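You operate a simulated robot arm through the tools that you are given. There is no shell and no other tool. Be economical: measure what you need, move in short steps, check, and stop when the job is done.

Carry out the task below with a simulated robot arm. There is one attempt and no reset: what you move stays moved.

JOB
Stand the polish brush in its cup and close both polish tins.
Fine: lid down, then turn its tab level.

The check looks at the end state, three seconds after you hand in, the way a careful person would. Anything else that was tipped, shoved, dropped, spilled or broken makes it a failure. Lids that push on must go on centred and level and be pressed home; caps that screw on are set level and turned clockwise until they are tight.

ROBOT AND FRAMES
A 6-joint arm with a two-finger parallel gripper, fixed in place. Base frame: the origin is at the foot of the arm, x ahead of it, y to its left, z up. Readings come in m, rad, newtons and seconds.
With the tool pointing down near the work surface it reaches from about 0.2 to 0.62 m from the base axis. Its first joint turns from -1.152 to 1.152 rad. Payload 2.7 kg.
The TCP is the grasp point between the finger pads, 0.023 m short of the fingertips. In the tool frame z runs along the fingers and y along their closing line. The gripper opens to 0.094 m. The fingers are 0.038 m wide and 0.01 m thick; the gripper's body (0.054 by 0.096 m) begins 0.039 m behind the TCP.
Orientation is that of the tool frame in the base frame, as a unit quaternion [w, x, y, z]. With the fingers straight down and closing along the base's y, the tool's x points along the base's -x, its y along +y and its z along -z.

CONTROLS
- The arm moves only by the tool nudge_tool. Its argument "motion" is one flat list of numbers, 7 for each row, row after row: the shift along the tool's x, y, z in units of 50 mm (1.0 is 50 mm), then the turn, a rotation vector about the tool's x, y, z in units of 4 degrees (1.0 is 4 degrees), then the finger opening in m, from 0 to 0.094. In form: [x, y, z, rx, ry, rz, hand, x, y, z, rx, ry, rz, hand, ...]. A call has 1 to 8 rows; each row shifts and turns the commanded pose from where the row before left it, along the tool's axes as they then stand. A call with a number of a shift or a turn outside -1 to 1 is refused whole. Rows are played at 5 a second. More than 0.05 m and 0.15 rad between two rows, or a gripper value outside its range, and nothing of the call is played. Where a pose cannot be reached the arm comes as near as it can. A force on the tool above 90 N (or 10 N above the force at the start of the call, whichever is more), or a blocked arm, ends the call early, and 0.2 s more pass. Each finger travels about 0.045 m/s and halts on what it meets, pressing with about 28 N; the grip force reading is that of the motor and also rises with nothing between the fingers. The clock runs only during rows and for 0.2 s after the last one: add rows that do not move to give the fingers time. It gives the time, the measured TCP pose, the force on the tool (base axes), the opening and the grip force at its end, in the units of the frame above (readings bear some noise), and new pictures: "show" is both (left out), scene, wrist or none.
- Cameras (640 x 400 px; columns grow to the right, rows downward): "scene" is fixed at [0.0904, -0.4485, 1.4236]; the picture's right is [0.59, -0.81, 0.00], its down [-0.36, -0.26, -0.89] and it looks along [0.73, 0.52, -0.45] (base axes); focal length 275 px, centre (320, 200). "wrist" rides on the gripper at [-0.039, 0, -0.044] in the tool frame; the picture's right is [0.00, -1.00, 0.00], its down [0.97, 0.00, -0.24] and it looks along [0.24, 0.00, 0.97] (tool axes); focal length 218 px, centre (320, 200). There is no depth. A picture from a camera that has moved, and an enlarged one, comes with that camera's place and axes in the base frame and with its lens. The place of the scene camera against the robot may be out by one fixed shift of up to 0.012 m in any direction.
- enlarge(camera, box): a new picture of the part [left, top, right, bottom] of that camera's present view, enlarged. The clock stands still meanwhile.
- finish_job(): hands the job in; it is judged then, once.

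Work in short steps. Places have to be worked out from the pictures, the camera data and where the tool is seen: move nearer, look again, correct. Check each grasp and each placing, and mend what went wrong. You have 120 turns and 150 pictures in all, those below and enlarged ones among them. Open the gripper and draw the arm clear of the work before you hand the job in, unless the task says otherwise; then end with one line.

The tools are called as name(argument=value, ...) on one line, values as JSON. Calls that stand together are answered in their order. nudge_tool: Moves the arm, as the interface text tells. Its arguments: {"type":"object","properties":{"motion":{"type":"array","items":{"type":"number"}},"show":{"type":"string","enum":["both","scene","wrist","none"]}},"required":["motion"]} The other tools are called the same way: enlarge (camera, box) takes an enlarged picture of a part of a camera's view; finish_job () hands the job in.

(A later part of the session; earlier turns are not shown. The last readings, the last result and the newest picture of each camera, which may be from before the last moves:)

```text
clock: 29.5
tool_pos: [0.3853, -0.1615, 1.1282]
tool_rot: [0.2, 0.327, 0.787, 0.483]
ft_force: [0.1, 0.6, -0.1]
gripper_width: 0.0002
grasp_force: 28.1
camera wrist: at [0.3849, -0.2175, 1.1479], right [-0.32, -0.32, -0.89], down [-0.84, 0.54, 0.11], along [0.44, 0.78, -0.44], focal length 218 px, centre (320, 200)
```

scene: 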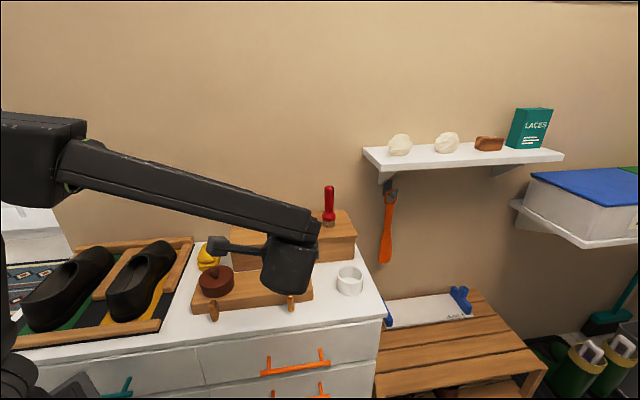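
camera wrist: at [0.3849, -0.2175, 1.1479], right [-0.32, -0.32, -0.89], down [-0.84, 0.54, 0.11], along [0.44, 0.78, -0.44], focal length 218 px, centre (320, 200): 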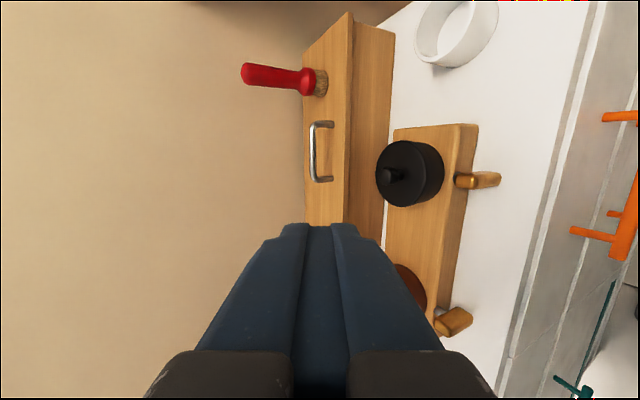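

Right in this view is now downward. I zoom in on the tabs to get their geometry.

enlarge(camera="wrist", box=[420, 140, 540, 215])

enlarge(camera="scene", box=[200, 280, 320, 330])

```text
5.33 times, centred on (480, 178) of wrist
camera zoom: at [0.3849, -0.2175, 1.1479], right [-0.32, -0.32, -0.89], down [-0.84, 0.54, 0.11], along [0.44, 0.78, -0.44], focal length 1164 px, centre (-533, 320)
```

zoom: 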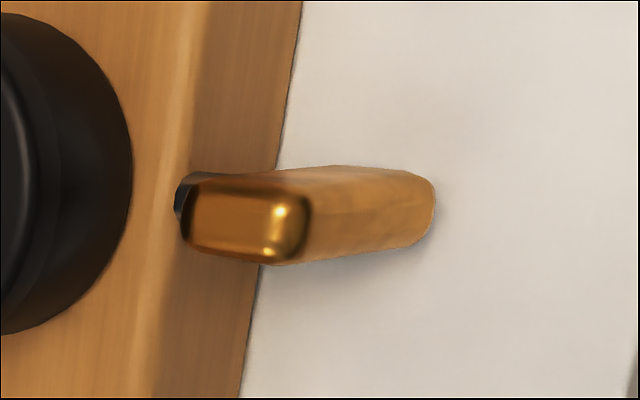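

```text
5.33 times, centred on (260, 305) of scene
camera zoom: at [0.0904, -0.4485, 1.4236], right [0.59, -0.81, 0.0], down [-0.36, -0.26, -0.89], along [0.73, 0.52, -0.45], focal length 1469 px, centre (640, -360)
```

zoom: 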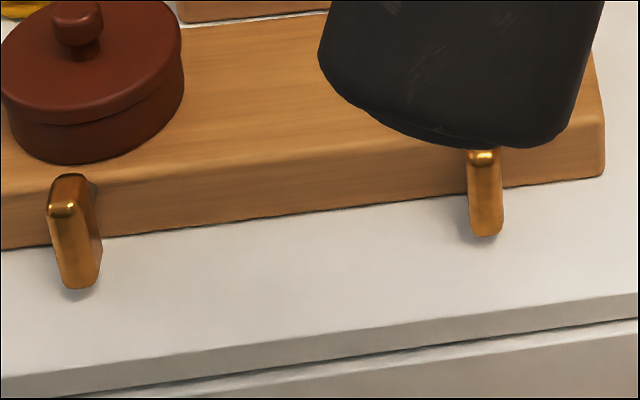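

Measured from several rays, the black tab is .013 wide at q≈.392, with its front face at p≈.236 and height z≈.872–.917. The table is at z≈.864 and its front edge at p≈.20. I finish tilting to horizontal and then roll so the fingers close sideways over the hanging tab.

nudge_tool(motion=[0, 0, 0, -1, 0, 0, 0, 0, 0, 0, -1, 0, 0, 0, 0, 0, 0, -1, 0, 0, 0, 0, 0, 0, -1, 0, 0, 0, 0, 0, 0, -1, 0, 0, 0, 0, 0, 0, -1, 0, 0, 0, 0, 0, 0, -0.5, 0, 0, 0, 0, 0, 0, 0, 0, 0, 0.03], show="none")

nudge_tool(motion=[0, 0, 0, 0, 0, -1, 0.03, 0, 0, 0, 0, 0, -1, 0.03, 0, 0, 0, 0, 0, -1, 0.03, 0, 0, 0, 0, 0, -1, 0.03, 0, 0, 0, 0, 0, -1, 0.03, 0, 0, 0, 0, 0, -1, 0.03, 0, 0, 0, 0, 0, -1, 0.03, 0, 0, 0, 0, 0, -1, 0.03])

```text
clock: 31.3
tool_pos: [0.3852, -0.1609, 1.1285]
tool_rot: [0.267, 0.276, 0.658, 0.648]
ft_force: [0.3, 0.6, -0.2]
gripper_width: 0.0304
grasp_force: 0.1
```

```text
clock: 33.1
tool_pos: [0.3853, -0.1617, 1.1282]
tool_rot: [0.436, 0.082, 0.709, 0.548]
ft_force: [0.2, -0.4, 0.1]
gripper_width: 0.0301
grasp_force: 0.1
camera wrist: at [0.3774, -0.2168, 1.1492], right [0.36, -0.39, -0.85], down [-0.76, 0.41, -0.51], along [0.54, 0.83, -0.14], focal length 218 px, centre (320, 200)
```

scene: 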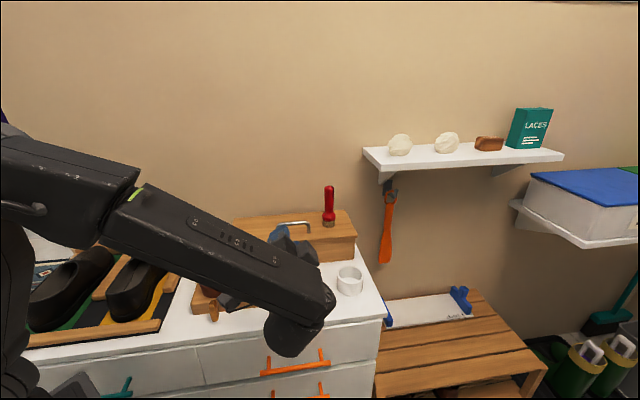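
wrist: 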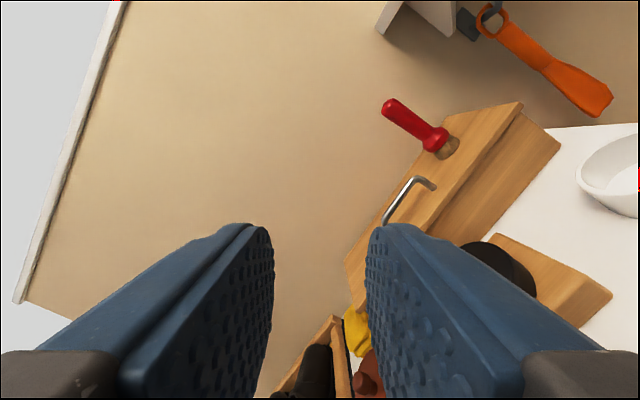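

The roll is going well. I complete the remaining 58°.

nudge_tool(motion=[0, 0, 0, 0, 0, -1, 0.03, 0, 0, 0, 0, 0, -1, 0.03, 0, 0, 0, 0, 0, -1, 0.03, 0, 0, 0, 0, 0, -1, 0.03, 0, 0, 0, 0, 0, -1, 0.03, 0, 0, 0, 0, 0, -1, 0.03, 0, 0, 0, 0, 0, -1, 0.03, 0, 0, 0, 0, 0, -1, 0.03], show="none")

nudge_tool(motion=[0, 0, 0, 0, 0, -1, 0.03, 0, 0, 0, 0, 0, -1, 0.03, 0, 0, 0, 0, 0, -1, 0.03, 0, 0, 0, 0, 0, -1, 0.03, 0, 0, 0, 0, 0, -1, 0.03, 0, 0, 0, 0, 0, -1, 0.03, 0, 0, 0, 0, 0, -0.5, 0.03], show="wrist")

```text
clock: 34.9
tool_pos: [0.3849, -0.1621, 1.1294]
tool_rot: [0.57, -0.117, 0.704, 0.407]
ft_force: [-0.7, -0.9, -0.4]
gripper_width: 0.0301
grasp_force: 0.0
```

```text
clock: 36.5
tool_pos: [0.3845, -0.1629, 1.1301]
tool_rot: [0.647, -0.273, 0.659, 0.269]
ft_force: [0.5, 0.2, -0.2]
gripper_width: 0.0301
grasp_force: 0.2
camera wrist: at [0.3544, -0.1931, 1.1681], right [0.71, -0.71, 0.0], down [-0.18, -0.18, -0.97], along [0.68, 0.68, -0.26], focal length 218 px, centre (320, 200)
```

wrist: 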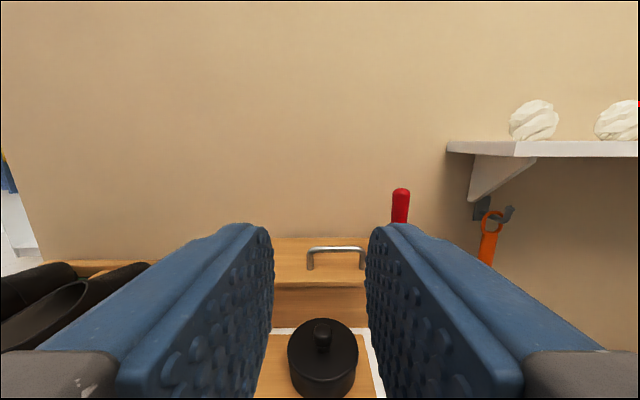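

All aligned: tool x is down, z points to the back and y to the left. I descend in front of the tab and look.

nudge_tool(motion=[0.8, 0, 0, 0, 0, 0, 0.03, 0.8, 0, 0, 0, 0, 0, 0.03, 0.8, 0, 0, 0, 0, 0, 0.03, 0.8, 0, 0, 0, 0, 0, 0.03, 0.8, 0, 0, 0, 0, 0, 0.03, 0.3, 0, 0, 0, 0, 0, 0.03])

```text
clock: 37.9
tool_pos: [0.3804, -0.1656, 0.911]
tool_rot: [0.647, -0.271, 0.66, 0.268]
ft_force: [-0.1, 0.8, 0.0]
gripper_width: 0.0302
grasp_force: 0.0
camera wrist: at [0.3512, -0.1964, 0.9508], right [0.71, -0.71, 0.0], down [-0.18, -0.18, -0.97], along [0.68, 0.68, -0.26], focal length 218 px, centre (320, 200)
```

scene: 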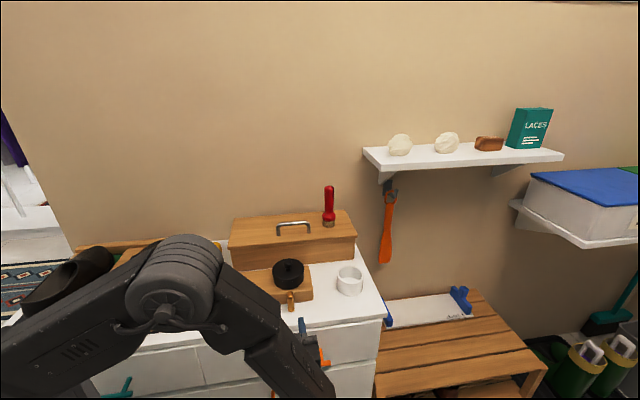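
wrist: 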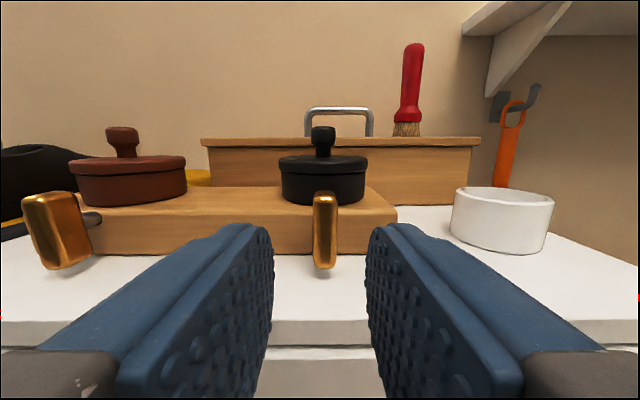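

Excellent view. I zoom on the red tab to see where its pin meets it.

enlarge(camera="wrist", box=[10, 170, 130, 290])

enlarge(camera="wrist", box=[270, 110, 380, 290])

```text
3.33 times, centred on (70, 230) of wrist
camera zoom: at [0.3512, -0.1964, 0.9508], right [0.71, -0.71, 0.0], down [-0.18, -0.18, -0.97], along [0.68, 0.68, -0.26], focal length 728 px, centre (1153, 100)
```

zoom: 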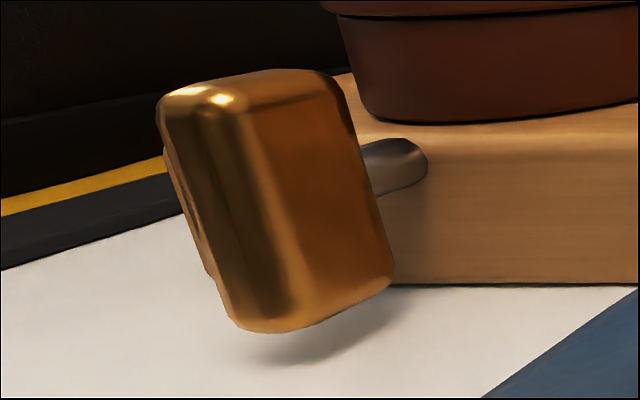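

```text
2.22 times, centred on (325, 200) of wrist
camera zoom: at [0.3512, -0.1964, 0.9508], right [0.71, -0.71, 0.0], down [-0.18, -0.18, -0.97], along [0.68, 0.68, -0.26], focal length 485 px, centre (309, 200)
```

zoom: 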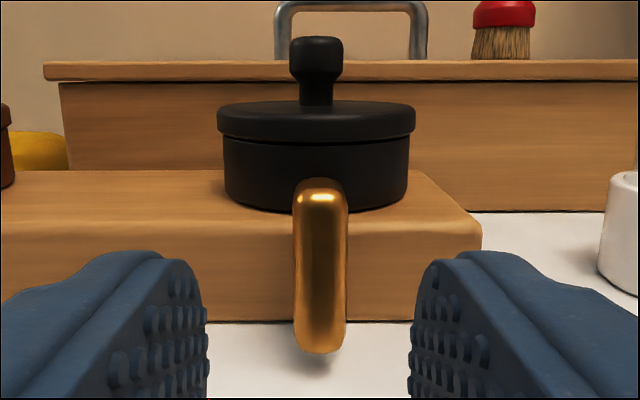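

The tab pivots about its middle, at z≈.897. I can grip it centred and simply roll the tool 90°. I move to z≈.899, q≈.389 and advance to p≈.222.

nudge_tool(motion=[0.22, -0.06, 0, 0, 0, 0, 0.03, 0, 0, 0.5, 0, 0, 0, 0.03, 0, 0, 0.5, 0, 0, 0, 0.03, 0, 0, 0.4, 0, 0, 0, 0.03, 0, 0, 0, 0, 0, 0, 0.03])

```text
clock: 39.1
tool_pos: [0.4326, -0.1176, 0.901]
tool_rot: [0.647, -0.271, 0.66, 0.268]
ft_force: [0.2, -0.1, -0.5]
gripper_width: 0.03
grasp_force: 0.0
camera wrist: at [0.4026, -0.1494, 0.9396], right [0.71, -0.71, 0.0], down [-0.18, -0.18, -0.97], along [0.68, 0.68, -0.26], focal length 218 px, centre (320, 200)
```

scene: 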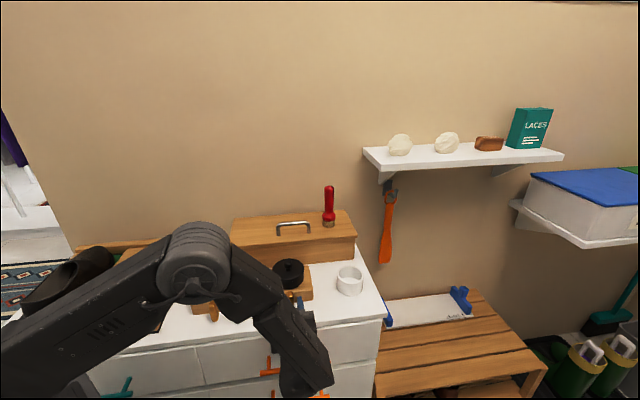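
wrist: 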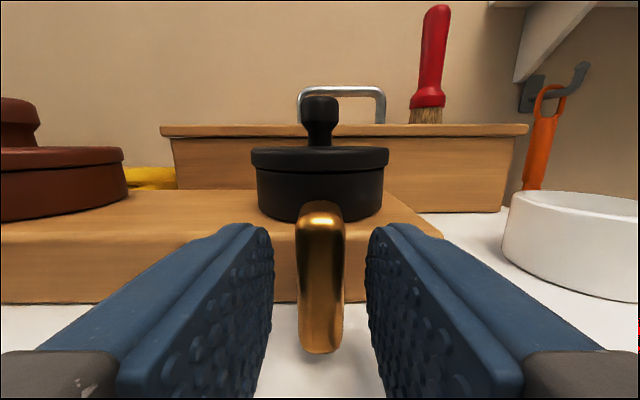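

The tab sits centred between the fingers. I close to a loose 17 mm cage and start to roll back (+z), watching the force.

nudge_tool(motion=[0, 0, 0, 0, 0, 0, 0.017, 0, 0, 0, 0, 0, 0, 0.017, 0, 0, 0, 0, 0, 1, 0.017, 0, 0, 0, 0, 0, 1, 0.017, 0, 0, 0, 0, 0, 1, 0.017, 0, 0, 0, 0, 0, 1, 0.017], show="wrist")

```text
clock: 40.5
tool_pos: [0.4329, -0.1186, 0.9028]
tool_rot: [0.606, -0.177, 0.69, 0.354]
ft_force: [-7.6, -12.4, 8.8]
gripper_width: 0.0253
grasp_force: 45.6
camera wrist: at [0.4105, -0.1574, 0.94], right [0.67, -0.69, -0.27], down [-0.37, 0.01, -0.93], along [0.64, 0.73, -0.25], focal length 218 px, centre (320, 200)
```

wrist: 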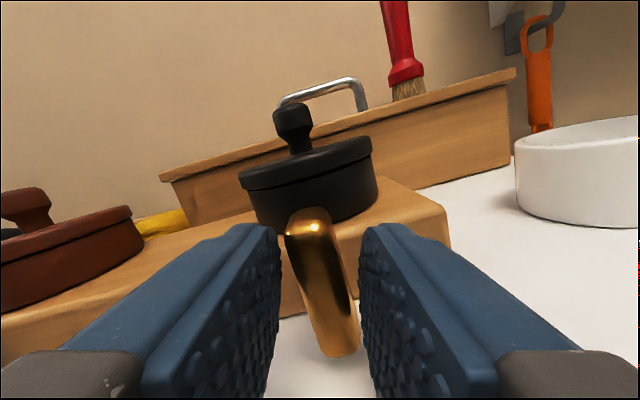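

The tab did not turn and the fingers were spread to 25 mm, so it is at its stop in this direction. I roll back and try the other way.

nudge_tool(motion=[0, 0, 0, 0, 0, -1, 0.017, 0, 0, 0, 0, 0, -1, 0.017, 0, 0, 0, 0, 0, -1, 0.017, 0, 0, 0, 0, 0, -1, 0.017, 0, 0, 0, 0, 0, -1, 0.017, 0, 0, 0, 0, 0, -1, 0.017, 0, 0, 0, 0, 0, -1, 0.017, 0, 0, 0, 0, 0, -1, 0.017], show="wrist")

```text
clock: 42.3
tool_pos: [0.4326, -0.1158, 0.9007]
tool_rot: [0.678, -0.362, 0.615, 0.176]
ft_force: [-0.5, 1.3, -1.2]
gripper_width: 0.0175
grasp_force: 0.6
camera wrist: at [0.3953, -0.1404, 0.9387], right [0.68, -0.68, 0.27], down [0.01, -0.37, -0.93], along [0.73, 0.64, -0.25], focal length 218 px, centre (320, 200)
```

wrist: 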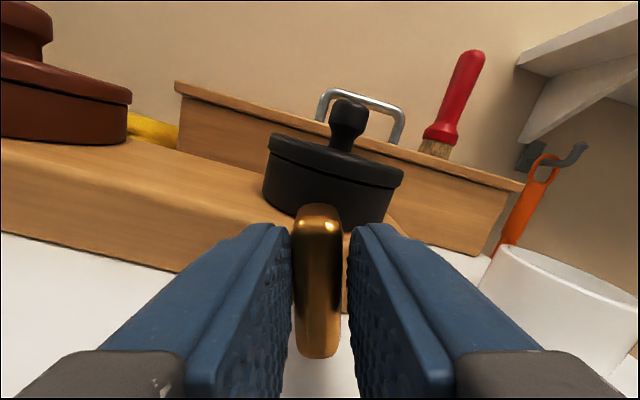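

It turns freely this way, about 15° already. I continue rolling, with a check on force.

nudge_tool(motion=[0, 0, 0, 0, 0, -1, 0.017, 0, 0, 0, 0, 0, -1, 0.017, 0, 0, 0, 0, 0, -1, 0.017, 0, 0, 0, 0, 0, -1, 0.017, 0, 0, 0, 0, 0, -1, 0.017, 0, 0, 0, 0, 0, -1, 0.017, 0, 0, 0, 0, 0, -1, 0.017, 0, 0, 0, 0, 0, -1, 0.017], show="wrist")

```text
clock: 43.0
tool_pos: [0.4434, -0.1225, 0.9054]
tool_rot: [0.668, -0.416, 0.593, 0.169]
ft_force: [-40.2, 31.7, -10.3]
gripper_width: 0.0395
grasp_force: 25.5
out of reach, approached as far as the arm can: row 1, 2, 3
stopped in row 3: the force on the tool passed its limit (the readings are from after the stop); the commanded pose is now the measured one
camera wrist: at [0.4048, -0.1461, 0.9424], right [0.72, -0.6, 0.36], down [0.07, -0.44, -0.89], along [0.69, 0.67, -0.27], focal length 218 px, centre (320, 200)
```

wrist: 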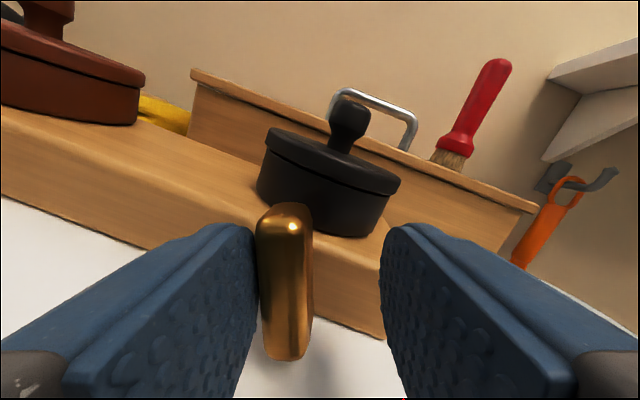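

This direction is correct, but the wrist hit a joint limit. I'll release, back out and straighten the tool. Then I'll push the tab's upper end left and down with closed fingers instead, where there is free space.

nudge_tool(motion=[0, 0, 0, 0, 0, 0, 0.05, 0, 0, -0.5, 0, 0, 0, 0.05, 0, 0, -0.5, 0, 0, 0, 0.05, 0, 0, 0, 0, 0, 1, 0.03, 0, 0, 0, 0, 0, 1, 0.03, 0, 0, 0, 0, 0, 1, 0.0, 0, 0, 0, 0, 0, 1, 0.0, 0, 0, 0, 0, 0, 1, 0.0], show="none")

nudge_tool(motion=[-0.4, 0, 0, 1, -0.7, 0.2, 0.0, 0, 0, 0, 0, 0, 0, 0.0], show="wrist")

```text
clock: 44.8
tool_pos: [0.4157, -0.1663, 0.9117]
tool_rot: [0.637, -0.301, 0.657, 0.269]
ft_force: [-0.4, 0.4, 0.0]
gripper_width: 0.0
grasp_force: 27.9
```

```text
clock: 45.4
tool_pos: [0.4161, -0.1673, 0.9319]
tool_rot: [0.661, -0.27, 0.651, 0.258]
ft_force: [0.8, 0.0, -1.2]
gripper_width: 0.0001
grasp_force: 27.8
camera wrist: at [0.3838, -0.1973, 0.9693], right [0.69, -0.72, 0.02], down [-0.16, -0.18, -0.97], along [0.7, 0.67, -0.23], focal length 218 px, centre (320, 200)
```

wrist: 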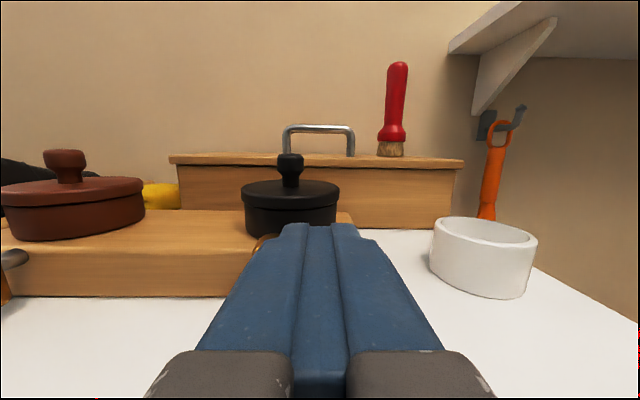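

I raise the tool to see the tab.

nudge_tool(motion=[-0.5, 0, 0, 0, 0, 0, 0.0, -0.4, -0.6, 0, 0, 0, 0, 0.0], show="wrist")

```text
clock: 46.0
tool_pos: [0.4356, -0.187, 0.9769]
tool_rot: [0.661, -0.27, 0.651, 0.258]
ft_force: [-0.6, 0.0, -0.6]
gripper_width: 0.0002
grasp_force: 27.7
camera wrist: at [0.4037, -0.2181, 1.0147], right [0.69, -0.72, 0.02], down [-0.16, -0.18, -0.97], along [0.7, 0.67, -0.23], focal length 218 px, centre (320, 200)
```

wrist: 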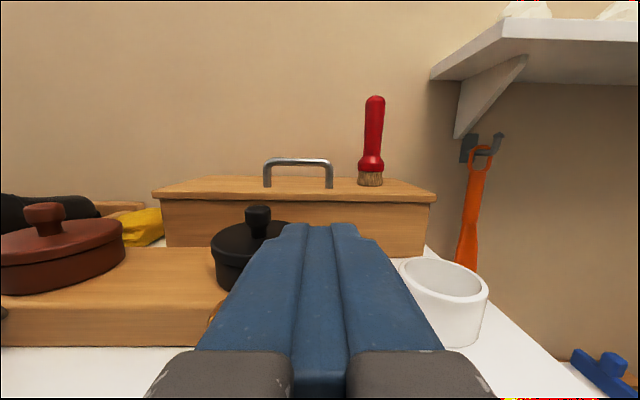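

nudge_tool(motion=[0, -0.9, 0, 0, 0, 0, 0.0, 0, -0.3, -0.4, 0, 0, 0, 0.0], show="both")

enlarge(camera="wrist", box=[130, 200, 290, 300])

```text
clock: 46.6
tool_pos: [0.4607, -0.244, 0.9768]
tool_rot: [0.66, -0.269, 0.652, 0.259]
ft_force: [-0.6, -0.7, -0.3]
gripper_width: 0.0
grasp_force: 27.9
camera wrist: at [0.4289, -0.2755, 1.0139], right [0.69, -0.72, 0.02], down [-0.16, -0.18, -0.97], along [0.7, 0.67, -0.23], focal length 218 px, centre (320, 200)
```

scene: 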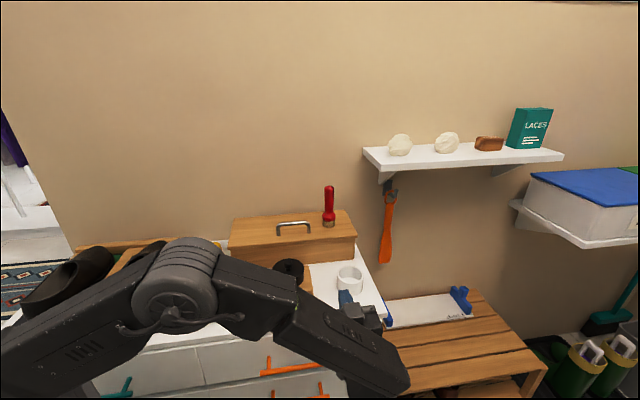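
wrist: 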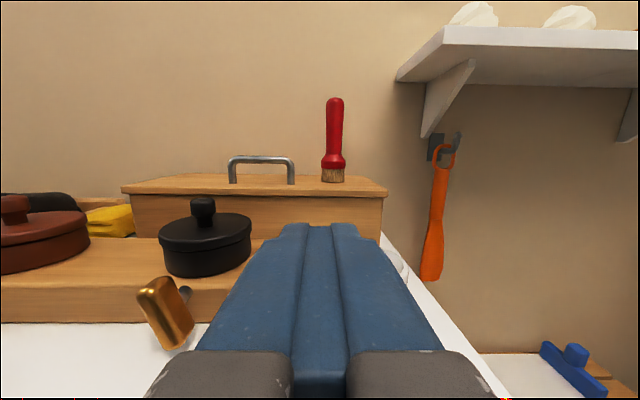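

```text
4.00 times, centred on (210, 250) of wrist
camera zoom: at [0.4289, -0.2755, 1.0139], right [0.69, -0.72, 0.02], down [-0.16, -0.18, -0.97], along [0.7, 0.67, -0.23], focal length 873 px, centre (760, 0)
```

zoom: 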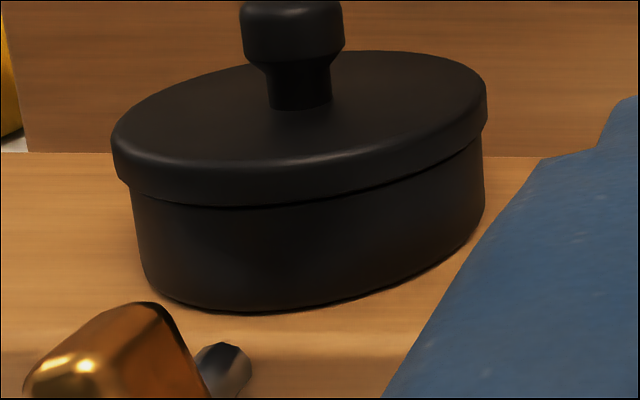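

The tab is tilted about 25° with its top to the left, and the lid is still shut. I place the closed fingers to the right of its upper half, level with its top.

nudge_tool(motion=[0, 0.78, 0, 0, 0, 0, 0.0, 0, 0.78, 0, 0, 0, 0, 0.0, 0.53, 0, 0, 0, 0, 0, 0.0, 0.53, 0, 0, 0, 0, 0, 0.0, 0, 0, 0.7, 0, 0, 0, 0.0, 0, 0, 0.68, 0, 0, 0, 0.0], show="wrist")

```text
clock: 48.0
tool_pos: [0.4593, -0.1388, 0.9229]
tool_rot: [0.661, -0.27, 0.651, 0.257]
ft_force: [0.3, 1.0, -0.8]
gripper_width: 0.0
grasp_force: 28.3
camera wrist: at [0.4271, -0.1695, 0.9599], right [0.69, -0.72, 0.02], down [-0.16, -0.18, -0.97], along [0.7, 0.67, -0.23], focal length 218 px, centre (320, 200)
```

wrist: 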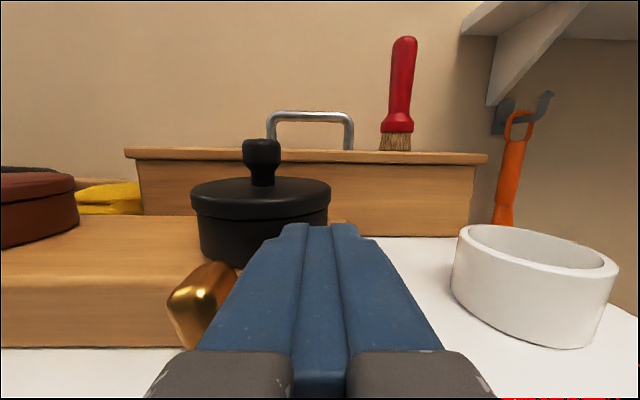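

In position with no contact yet. I push left 45 mm in short steps.

nudge_tool(motion=[0, 0.25, 0, 0, 0, 0, 0.0, 0, 0.25, 0, 0, 0, 0, 0.0, 0, 0.2, 0, 0, 0, 0, 0.0, 0, 0.2, 0, 0, 0, 0, 0.0], show="wrist")

```text
clock: 49.0
tool_pos: [0.4264, -0.1064, 0.9229]
tool_rot: [0.66, -0.271, 0.651, 0.26]
ft_force: [0.2, -0.1, 0.8]
gripper_width: 0.0001
grasp_force: 28.6
camera wrist: at [0.3958, -0.1374, 0.9609], right [0.69, -0.72, 0.02], down [-0.16, -0.18, -0.97], along [0.7, 0.67, -0.23], focal length 218 px, centre (320, 200)
```

wrist: 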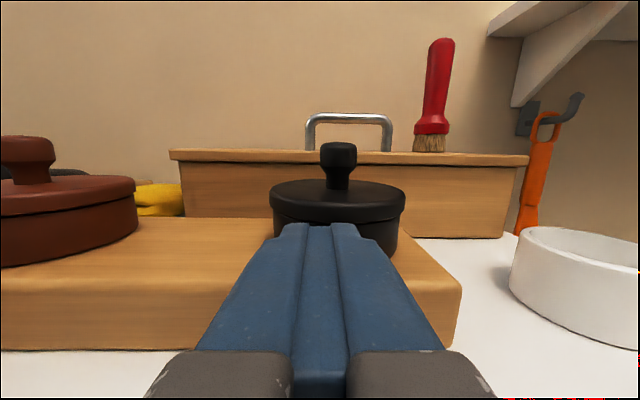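

No high force and the tab has been swept over. I continue left at the same height so the finger's flat underside brings the tab level.

nudge_tool(motion=[0, 0.2, 0, 0, 0, 0, 0.0, 0, 0.15, 0, 0, 0, 0, 0.0, 0, 0, 0, 0, 0, 0, 0.0], show="none")

nudge_tool(motion=[-0.6, 0, 0, 0, 0, 0, 0.0, 0, 0, -0.9, 0, 0, 0, 0.0, 0, -0.9, -0.2, 0, 0, 0, 0.0, 0, -0.9, 0, 0, 0, 0, 0.0], show="wrist")

```text
clock: 49.8
tool_pos: [0.4152, -0.0947, 0.9225]
tool_rot: [0.66, -0.269, 0.652, 0.258]
ft_force: [-0.3, -0.1, -0.3]
gripper_width: 0.0
grasp_force: 28.0
```

```text
clock: 50.8
tool_pos: [0.439, -0.1974, 0.9527]
tool_rot: [0.66, -0.27, 0.651, 0.259]
ft_force: [-0.1, -0.7, 0.3]
gripper_width: 0.0001
grasp_force: 28.3
camera wrist: at [0.4061, -0.2282, 0.9911], right [0.69, -0.72, 0.02], down [-0.16, -0.18, -0.97], along [0.7, 0.67, -0.23], focal length 218 px, centre (320, 200)
```

wrist: 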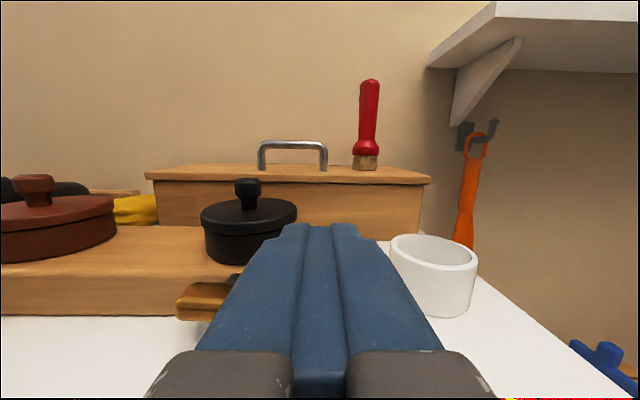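

The tab looks about level. I move right to see it all and zoom.

nudge_tool(motion=[0, -0.8, 0, 0, 0, 0, 0.0], show="none")

enlarge(camera="wrist", box=[110, 200, 270, 340])

```text
clock: 51.2
tool_pos: [0.4663, -0.2266, 0.9565]
tool_rot: [0.659, -0.27, 0.652, 0.26]
ft_force: [-0.3, -0.4, -0.5]
gripper_width: 0.0
grasp_force: 27.8
```

```text
2.86 times, centred on (190, 270) of wrist
camera zoom: at [0.4347, -0.257, 0.9937], right [0.69, -0.72, 0.02], down [-0.16, -0.18, -0.97], along [0.7, 0.67, -0.23], focal length 624 px, centre (691, 0)
```

zoom: 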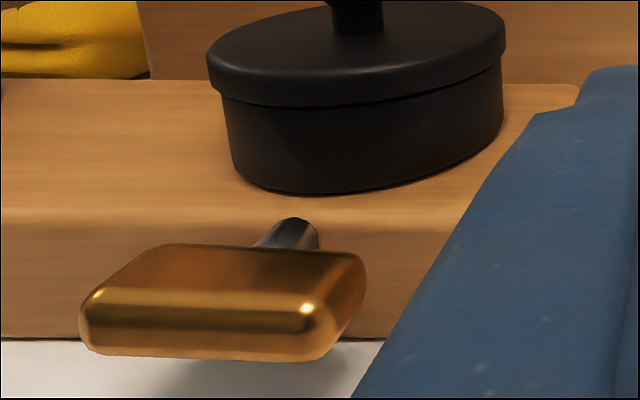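

It is about 3° short of level, with the left end slightly high. I go over the left end and press it down a couple of millimetres.

nudge_tool(motion=[-0.3, 0.93, 0, 0, 0, 0, 0.0, 0, 0.93, 0, 0, 0, 0, 0.0, 0, 0.9, 0, 0, 0, 0, 0.0, 0, 0, 0.6, 0, 0, 0, 0.0, 0, 0, 0.56, 0, 0, 0, 0.0, 0, 0, 0, 0, 0, 0, 0.0], show="wrist")

```text
clock: 52.6
tool_pos: [0.4121, -0.0859, 0.9675]
tool_rot: [0.66, -0.271, 0.651, 0.259]
ft_force: [-0.5, -0.4, 0.4]
gripper_width: 0.0
grasp_force: 28.2
camera wrist: at [0.3806, -0.1164, 1.0059], right [0.69, -0.72, 0.02], down [-0.16, -0.18, -0.97], along [0.7, 0.67, -0.23], focal length 218 px, centre (320, 200)
```

wrist: 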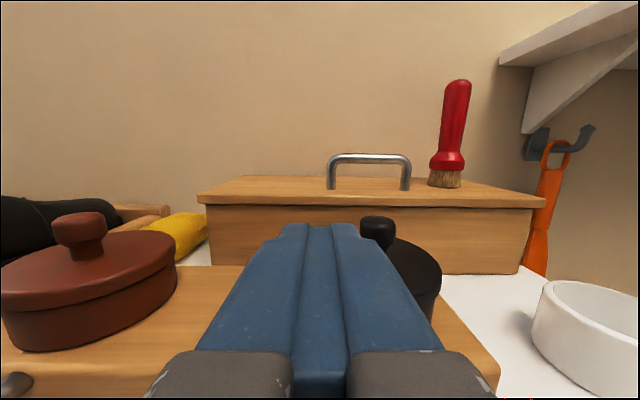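

I adjust 13 mm to the right and 5 mm out, then come down to z≈.920.

nudge_tool(motion=[0, -0.27, -0.1, 0, 0, 0, 0.0, 0.5, 0, 0, 0, 0, 0, 0.0, 0.35, 0, 0, 0, 0, 0, 0.0, 0.1, 0, 0, 0, 0, 0, 0.0, 0, 0, 0, 0, 0, 0, 0.0], show="none")

```text
clock: 53.8
tool_pos: [0.4194, -0.1009, 0.9213]
tool_rot: [0.662, -0.27, 0.65, 0.258]
ft_force: [-3.2, 0.4, 11.7]
gripper_width: 0.0002
grasp_force: 27.6
```

It is in contact at 12 N. I press 2 mm more, then back off to look.

nudge_tool(motion=[0.04, 0, 0, 0, 0, 0, 0.0, 0, 0, 0, 0, 0, 0, 0.0], show="none")

nudge_tool(motion=[-0.6, 0, 0, 0, 0, 0, 0.0, 0, 0, -0.9, 0, 0, 0, 0.0, 0, -0.9, -0.2, 0, 0, 0, 0.0, 0, -0.9, 0, 0, 0, 0, 0.0, 0, -0.8, 0, 0, 0, 0, 0.0], show="none")

enlarge(camera="wrist", box=[110, 200, 270, 340])

```text
clock: 54.4
tool_pos: [0.4186, -0.1001, 0.9212]
tool_rot: [0.664, -0.271, 0.648, 0.259]
ft_force: [-8.2, -1.0, 32.8]
gripper_width: 0.0002
grasp_force: 27.7
```

```text
clock: 55.6
tool_pos: [0.4707, -0.2341, 0.9497]
tool_rot: [0.66, -0.271, 0.651, 0.259]
ft_force: [-0.7, -0.5, 0.6]
gripper_width: 0.0
grasp_force: 28.3
```

```text
2.86 times, centred on (190, 270) of wrist
camera zoom: at [0.438, -0.2637, 0.9875], right [0.69, -0.72, 0.02], down [-0.16, -0.18, -0.97], along [0.7, 0.67, -0.23], focal length 624 px, centre (691, 0)
```

zoom: 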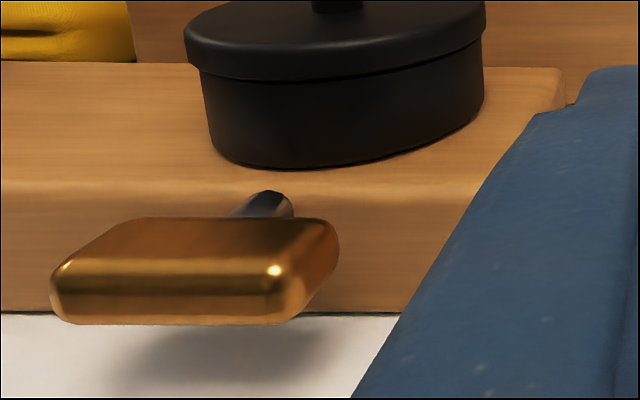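

The black tab is now level and firmly at its stop. I move to the red tab (pivot q≈.213, z≈.897) and repeat from its right side.

nudge_tool(motion=[0, 0.84, 0, 0, 0, 0, 0.0, 0, 0.84, 0, 0, 0, 0, 0.0, 0, 0.84, 0, 0, 0, 0, 0.0, 0, 0.84, 0, 0, 0, 0, 0.0, 0, 0.84, 0, 0, 0, 0, 0.0, 0, 0.74, 0, 0, 0, 0, 0.0], show="wrist")

```text
clock: 57.0
tool_pos: [0.3029, -0.0626, 0.9569]
tool_rot: [0.659, -0.269, 0.652, 0.26]
ft_force: [1.7, -0.2, 0.2]
gripper_width: 0.0
grasp_force: 28.2
out of reach, approached as far as the arm can: row 6
camera wrist: at [0.2714, -0.0935, 0.9942], right [0.69, -0.72, 0.02], down [-0.16, -0.18, -0.97], along [0.7, 0.67, -0.24], focal length 218 px, centre (320, 200)
```

wrist: 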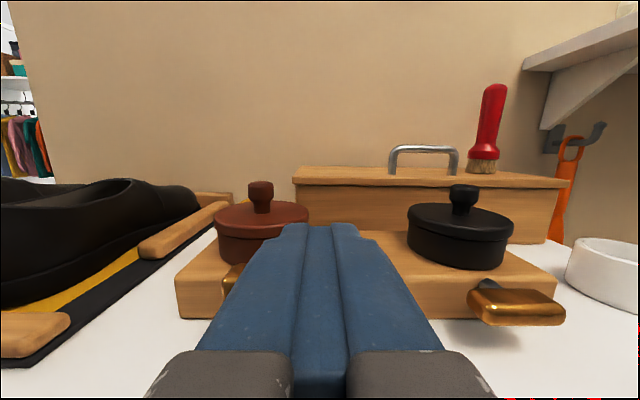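

The arm nears its inner reach limit in this horizontal pose. I pitch the tool down 32° so the wrist sits higher and farther from the base, then try again.

nudge_tool(motion=[-0.2, 0, 0, 0, 1, 0, 0.0, 0, 0, 0, 0, 1, 0, 0.0, 0, 0, 0, 0, 1, 0, 0.0, 0, 0, 0, 0, 1, 0, 0.0, 0, 0, 0, 0, 1, 0, 0.0, 0, 0, 0, 0, 1, 0, 0.0, 0, 0, 0, 0, 1, 0, 0.0, 0, 0, 0, 0, 1, 0, 0.0], show="both")

```text
clock: 58.8
tool_pos: [0.3046, -0.0622, 0.966]
tool_rot: [0.456, -0.33, 0.808, 0.174]
ft_force: [0.3, 0.3, -0.2]
gripper_width: 0.0001
grasp_force: 27.6
camera wrist: at [0.2924, -0.0738, 1.0223], right [0.69, -0.72, 0.02], down [-0.51, -0.51, -0.7], along [0.51, 0.47, -0.71], focal length 218 px, centre (320, 200)
```

scene: 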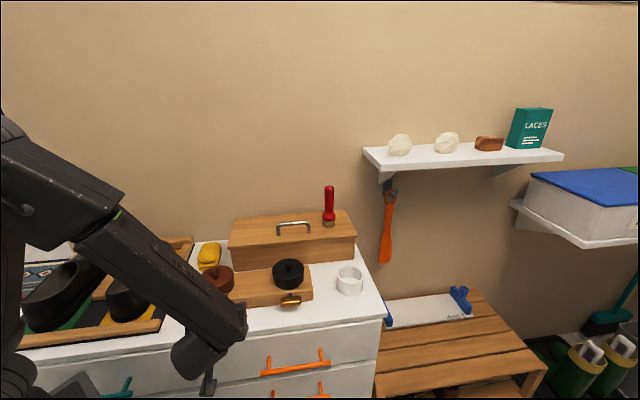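
wrist: 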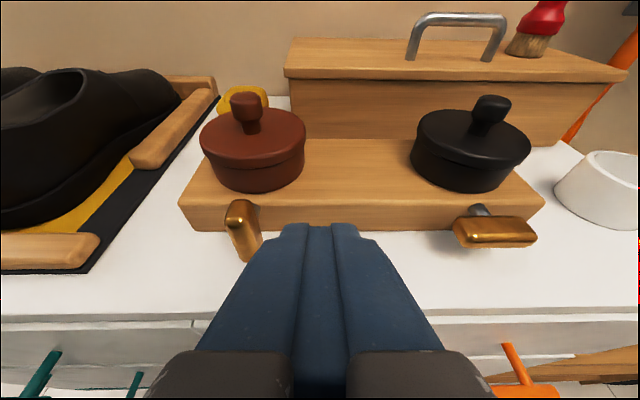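

The view is good: the red tab is upright at q≈.215. I move the closed fingertips just to the right of its upper half.

nudge_tool(motion=[0, 0.3, 0.5, 0, 0, 0, 0.0, -0.07, 0, 0.5, 0, 0, 0, 0.0, 0, 0, 0.48, 0, 0, 0, 0.0, 0, 0, 0, 0, 0, 0, 0.0], show="wrist")

```text
clock: 59.8
tool_pos: [0.3409, -0.0081, 0.931]
tool_rot: [0.455, -0.331, 0.808, 0.173]
ft_force: [0.1, -0.2, 0.5]
gripper_width: 0.0
grasp_force: 28.2
camera wrist: at [0.3292, -0.0186, 0.9863], right [0.69, -0.72, 0.02], down [-0.51, -0.5, -0.7], along [0.51, 0.47, -0.71], focal length 218 px, centre (320, 200)
```

wrist: 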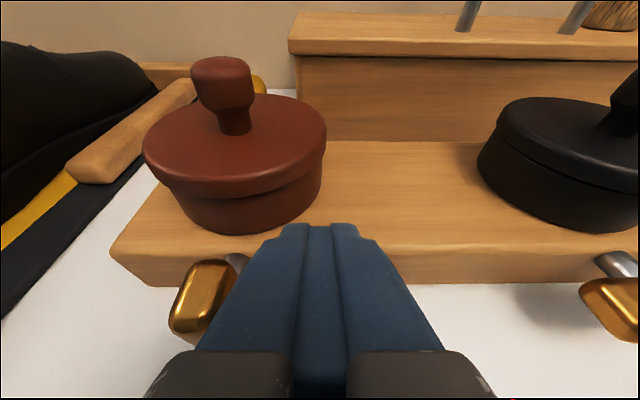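

In position, no contact. I sweep left in small steps.

nudge_tool(motion=[0, 0.2, 0, 0, 0, 0, 0.0, 0, 0.2, 0, 0, 0, 0, 0.0, 0, 0.2, 0, 0, 0, 0, 0.0, 0, 0.2, 0, 0, 0, 0, 0.0, 0, 0.2, 0, 0, 0, 0, 0.0, 0, 0.1, 0, 0, 0, 0, 0.0], show="wrist")

```text
clock: 61.2
tool_pos: [0.3051, 0.0331, 0.9303]
tool_rot: [0.456, -0.331, 0.807, 0.175]
ft_force: [5.4, -4.8, 22.0]
gripper_width: 0.0
grasp_force: 28.5
camera wrist: at [0.2915, 0.0212, 0.9858], right [0.69, -0.72, 0.02], down [-0.5, -0.5, -0.7], along [0.52, 0.48, -0.71], focal length 218 px, centre (320, 200)
```

wrist: 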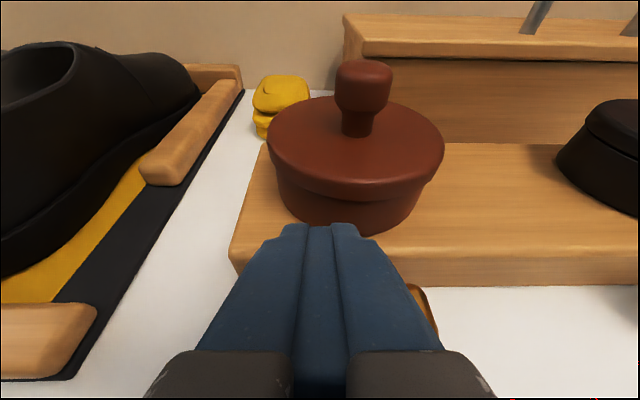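

The force of 22 N upward suggests the tab is at its stop. I back off and look.

nudge_tool(motion=[-0.4, 0, 0, 0, 0, 0, 0.0, -0.3, 0, -0.8, 0, 0, 0, 0.0, 0, -0.9, 0, 0, 0, 0, 0.0, 0, -0.9, 0, 0, 0, 0, 0.0, 0, 0, -0.6, 0, 0, 0, 0.0], show="both")

enlarge(camera="wrist", box=[130, 100, 330, 260])

```text
clock: 62.4
tool_pos: [0.3374, -0.0591, 0.9982]
tool_rot: [0.455, -0.33, 0.809, 0.174]
ft_force: [-0.5, 0.7, -1.1]
gripper_width: 0.0
grasp_force: 27.8
camera wrist: at [0.3253, -0.0707, 1.0531], right [0.69, -0.72, 0.02], down [-0.51, -0.5, -0.7], along [0.51, 0.47, -0.71], focal length 218 px, centre (320, 200)
```

scene: 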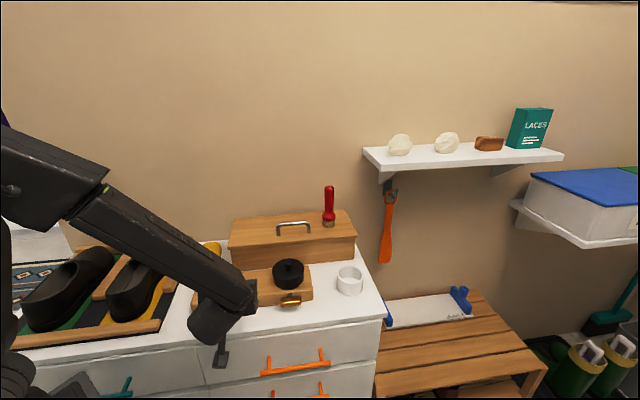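
wrist: 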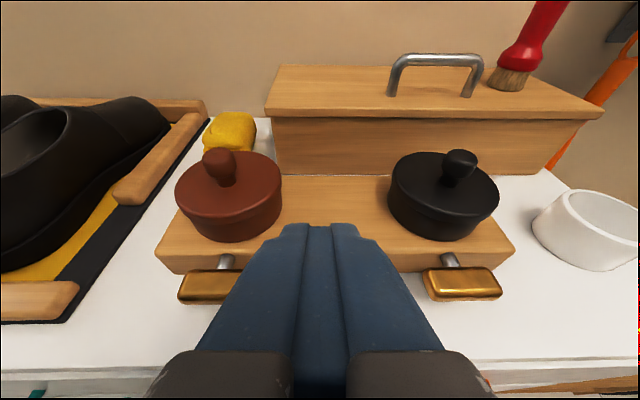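

```text
2.50 times, centred on (230, 180) of wrist
camera zoom: at [0.3253, -0.0707, 1.0531], right [0.69, -0.72, 0.02], down [-0.51, -0.5, -0.7], along [0.51, 0.47, -0.71], focal length 546 px, centre (545, 250)
```

zoom: 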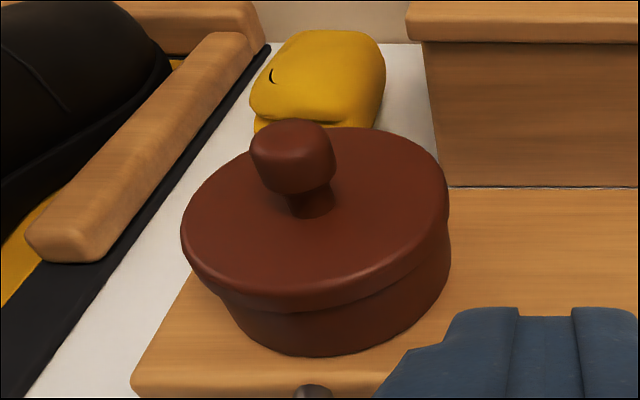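

Both tabs look level. I take a quick zoom for confirmation.

enlarge(camera="wrist", box=[150, 230, 250, 320])

enlarge(camera="wrist", box=[400, 130, 520, 310])

```text
4.44 times, centred on (200, 275) of wrist
camera zoom: at [0.3253, -0.0707, 1.0531], right [0.69, -0.72, 0.02], down [-0.51, -0.5, -0.7], along [0.51, 0.47, -0.71], focal length 970 px, centre (853, -133)
```

zoom: 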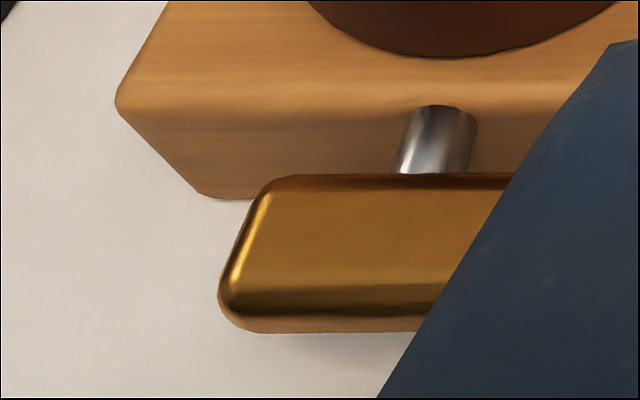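

```text
2.22 times, centred on (460, 220) of wrist
camera zoom: at [0.3253, -0.0707, 1.0531], right [0.69, -0.72, 0.02], down [-0.51, -0.5, -0.7], along [0.51, 0.47, -0.71], focal length 485 px, centre (9, 156)
```

zoom: 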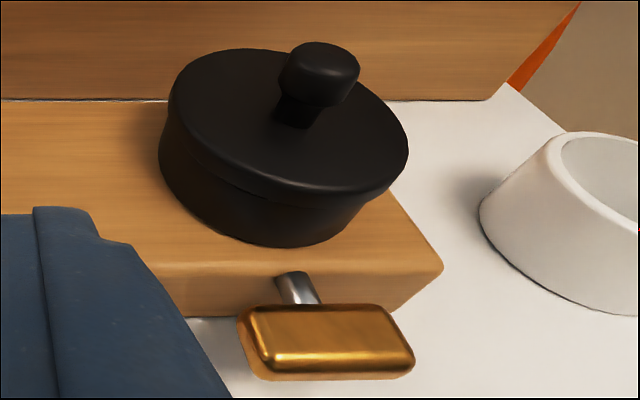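

Both tins are done. Now the brush: it is about .137 tall, with its base at (p .477, q .527, z .958). I rise, return the tool to level and yaw it a bit toward the brush to help reach.

nudge_tool(motion=[-0.8, 0, -0.3, 0, -1, 0, 0.05, -0.8, 0, 0, 0, -1, 0, 0.05, -0.3, 0, 0, 0, -1, 0, 0.05, 0, 0, 0, 0, -1, 0, 0.05, 0, 0, 0, 0, -1, 0, 0.05, 0, 0, 0, 0, -1, 0, 0.05, 0, 0, 0, 0, -1, 0, 0.05, 0, 0, 0, 0, -0.9, 0.28, 0.05], show="none")

nudge_tool(motion=[0, -0.9, 0, 0, 0, 0, 0.06, 0, -0.9, 0, 0, 0, 0, 0.06, 0, -0.9, 0, 0, 0, 0, 0.06, 0, -0.9, 0, 1, 0, 0, 0.06, 0, -0.7, 0, 1, 0, 0, 0.06, 0, 0, 0, 1, 0, 0, 0.06, 0, 0, 0, 1, 0, 0, 0.06])

```text
clock: 64.2
tool_pos: [0.3577, -0.0367, 1.0887]
tool_rot: [0.656, -0.264, 0.656, 0.264]
ft_force: [0.3, 0.1, -0.2]
gripper_width: 0.05
grasp_force: 0.1
```

```text
clock: 65.8
tool_pos: [0.5061, -0.1922, 1.0895]
tool_rot: [0.686, -0.171, 0.687, 0.17]
ft_force: [-0.8, 0.7, -0.2]
gripper_width: 0.0601
grasp_force: 0.0
camera wrist: at [0.4667, -0.2127, 1.1268], right [0.47, -0.88, 0.0], down [-0.21, -0.11, -0.97], along [0.86, 0.45, -0.24], focal length 218 px, centre (320, 200)
```

scene: 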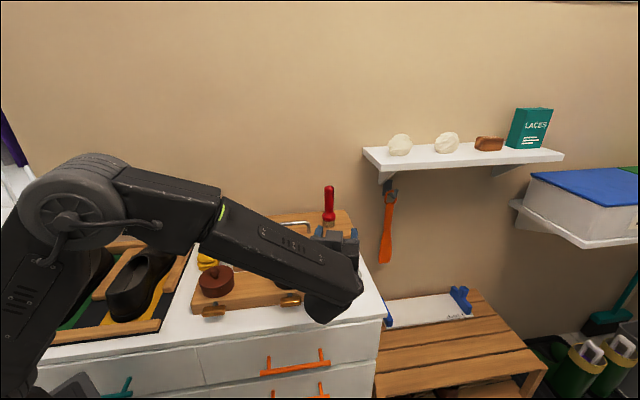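
wrist: 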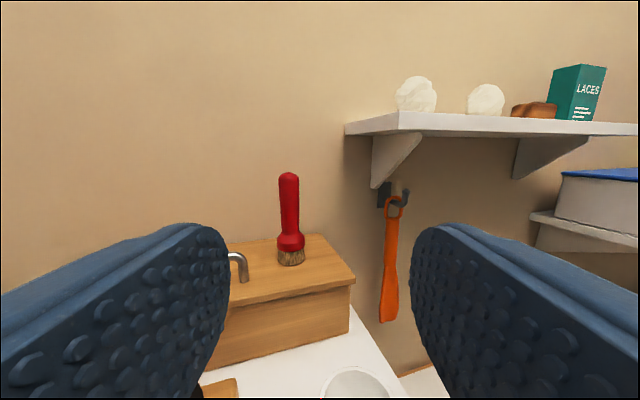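

The brush position is confirmed at (.71,-.035), handle z 1.0–1.09. I align laterally, lower to 1.047 and advance partway.

nudge_tool(motion=[0.4, 0.42, 0, 0, 0, 0, 0.06, 0.45, 0.42, 0, 0, 0, 0, 0.06, 0, 0, 0.9, 0, 0, 0, 0.06, 0, 0, 0.9, 0, 0, 0, 0.06, 0, 0, 0.9, 0, 0, 0, 0.06, 0, 0, 0.8, 0, 0, 0, 0.06])

```text
clock: 67.2
tool_pos: [0.6407, -0.0745, 1.0477]
tool_rot: [0.686, -0.17, 0.687, 0.17]
ft_force: [0.8, 0.6, 0.3]
gripper_width: 0.0598
grasp_force: 0.1
camera wrist: at [0.602, -0.0951, 1.0855], right [0.47, -0.88, 0.0], down [-0.21, -0.11, -0.97], along [0.86, 0.45, -0.24], focal length 218 px, centre (320, 200)
```

scene: 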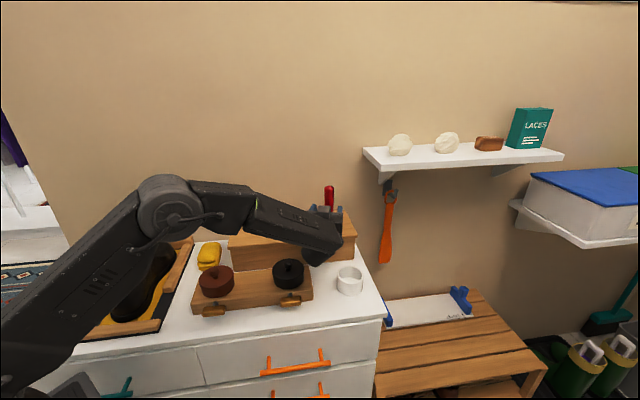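
wrist: 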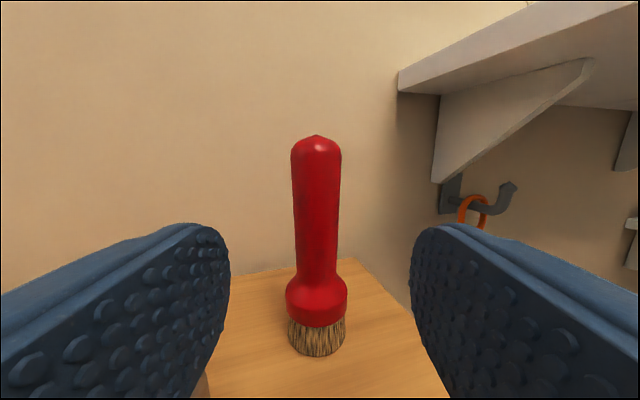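

The brush is centred between the fingers and about 73 mm ahead. I advance and close on the handle.

nudge_tool(motion=[0, 0.04, 0.5, 0, 0, 0, 0.06, 0, 0, 0.5, 0, 0, 0, 0.06, 0, 0, 0.44, 0, 0, 0, 0.06, 0, 0, 0, 0, 0, 0, 0.06], show="wrist")

```text
clock: 68.2
tool_pos: [0.703, -0.0407, 1.0462]
tool_rot: [0.684, -0.17, 0.689, 0.167]
ft_force: [-33.5, -14.4, 4.7]
gripper_width: 0.0599
grasp_force: 0.1
camera wrist: at [0.6641, -0.0615, 1.0837], right [0.46, -0.89, 0.0], down [-0.22, -0.11, -0.97], along [0.86, 0.45, -0.24], focal length 218 px, centre (320, 200)
```

wrist: 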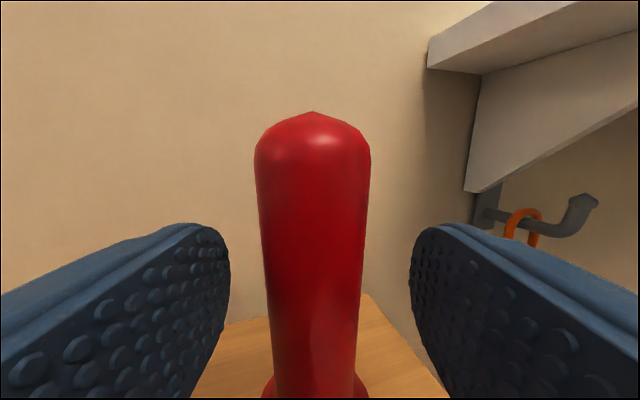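

The 36 N against the tips means they touch the wall behind. I back off 8 mm, then close; the handle is well within the pads.

nudge_tool(motion=[0, 0, -0.16, 0, 0, 0, 0.06, 0, 0, 0, 0, 0, 0, 0.04, 0, 0, 0, 0, 0, 0, 0.0, 0, 0, 0, 0, 0, 0, 0.0, 0, 0, 0, 0, 0, 0, 0.0], show="wrist")

```text
clock: 69.4
tool_pos: [0.6963, -0.0419, 1.0474]
tool_rot: [0.686, -0.17, 0.686, 0.17]
ft_force: [0.0, 0.9, 2.1]
gripper_width: 0.0256
grasp_force: 28.0
camera wrist: at [0.6576, -0.0624, 1.0856], right [0.47, -0.88, 0.0], down [-0.21, -0.11, -0.97], along [0.86, 0.45, -0.24], focal length 218 px, centre (320, 200)
```

wrist: 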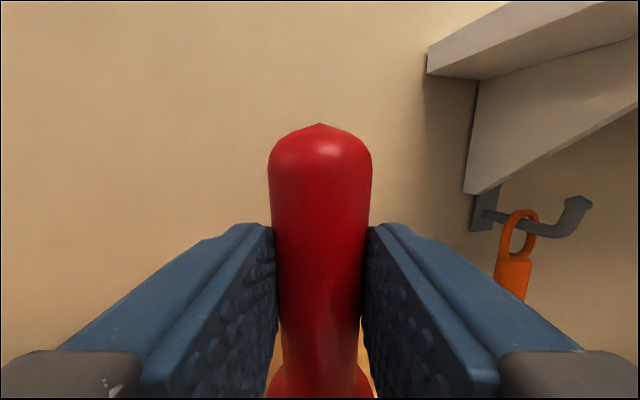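

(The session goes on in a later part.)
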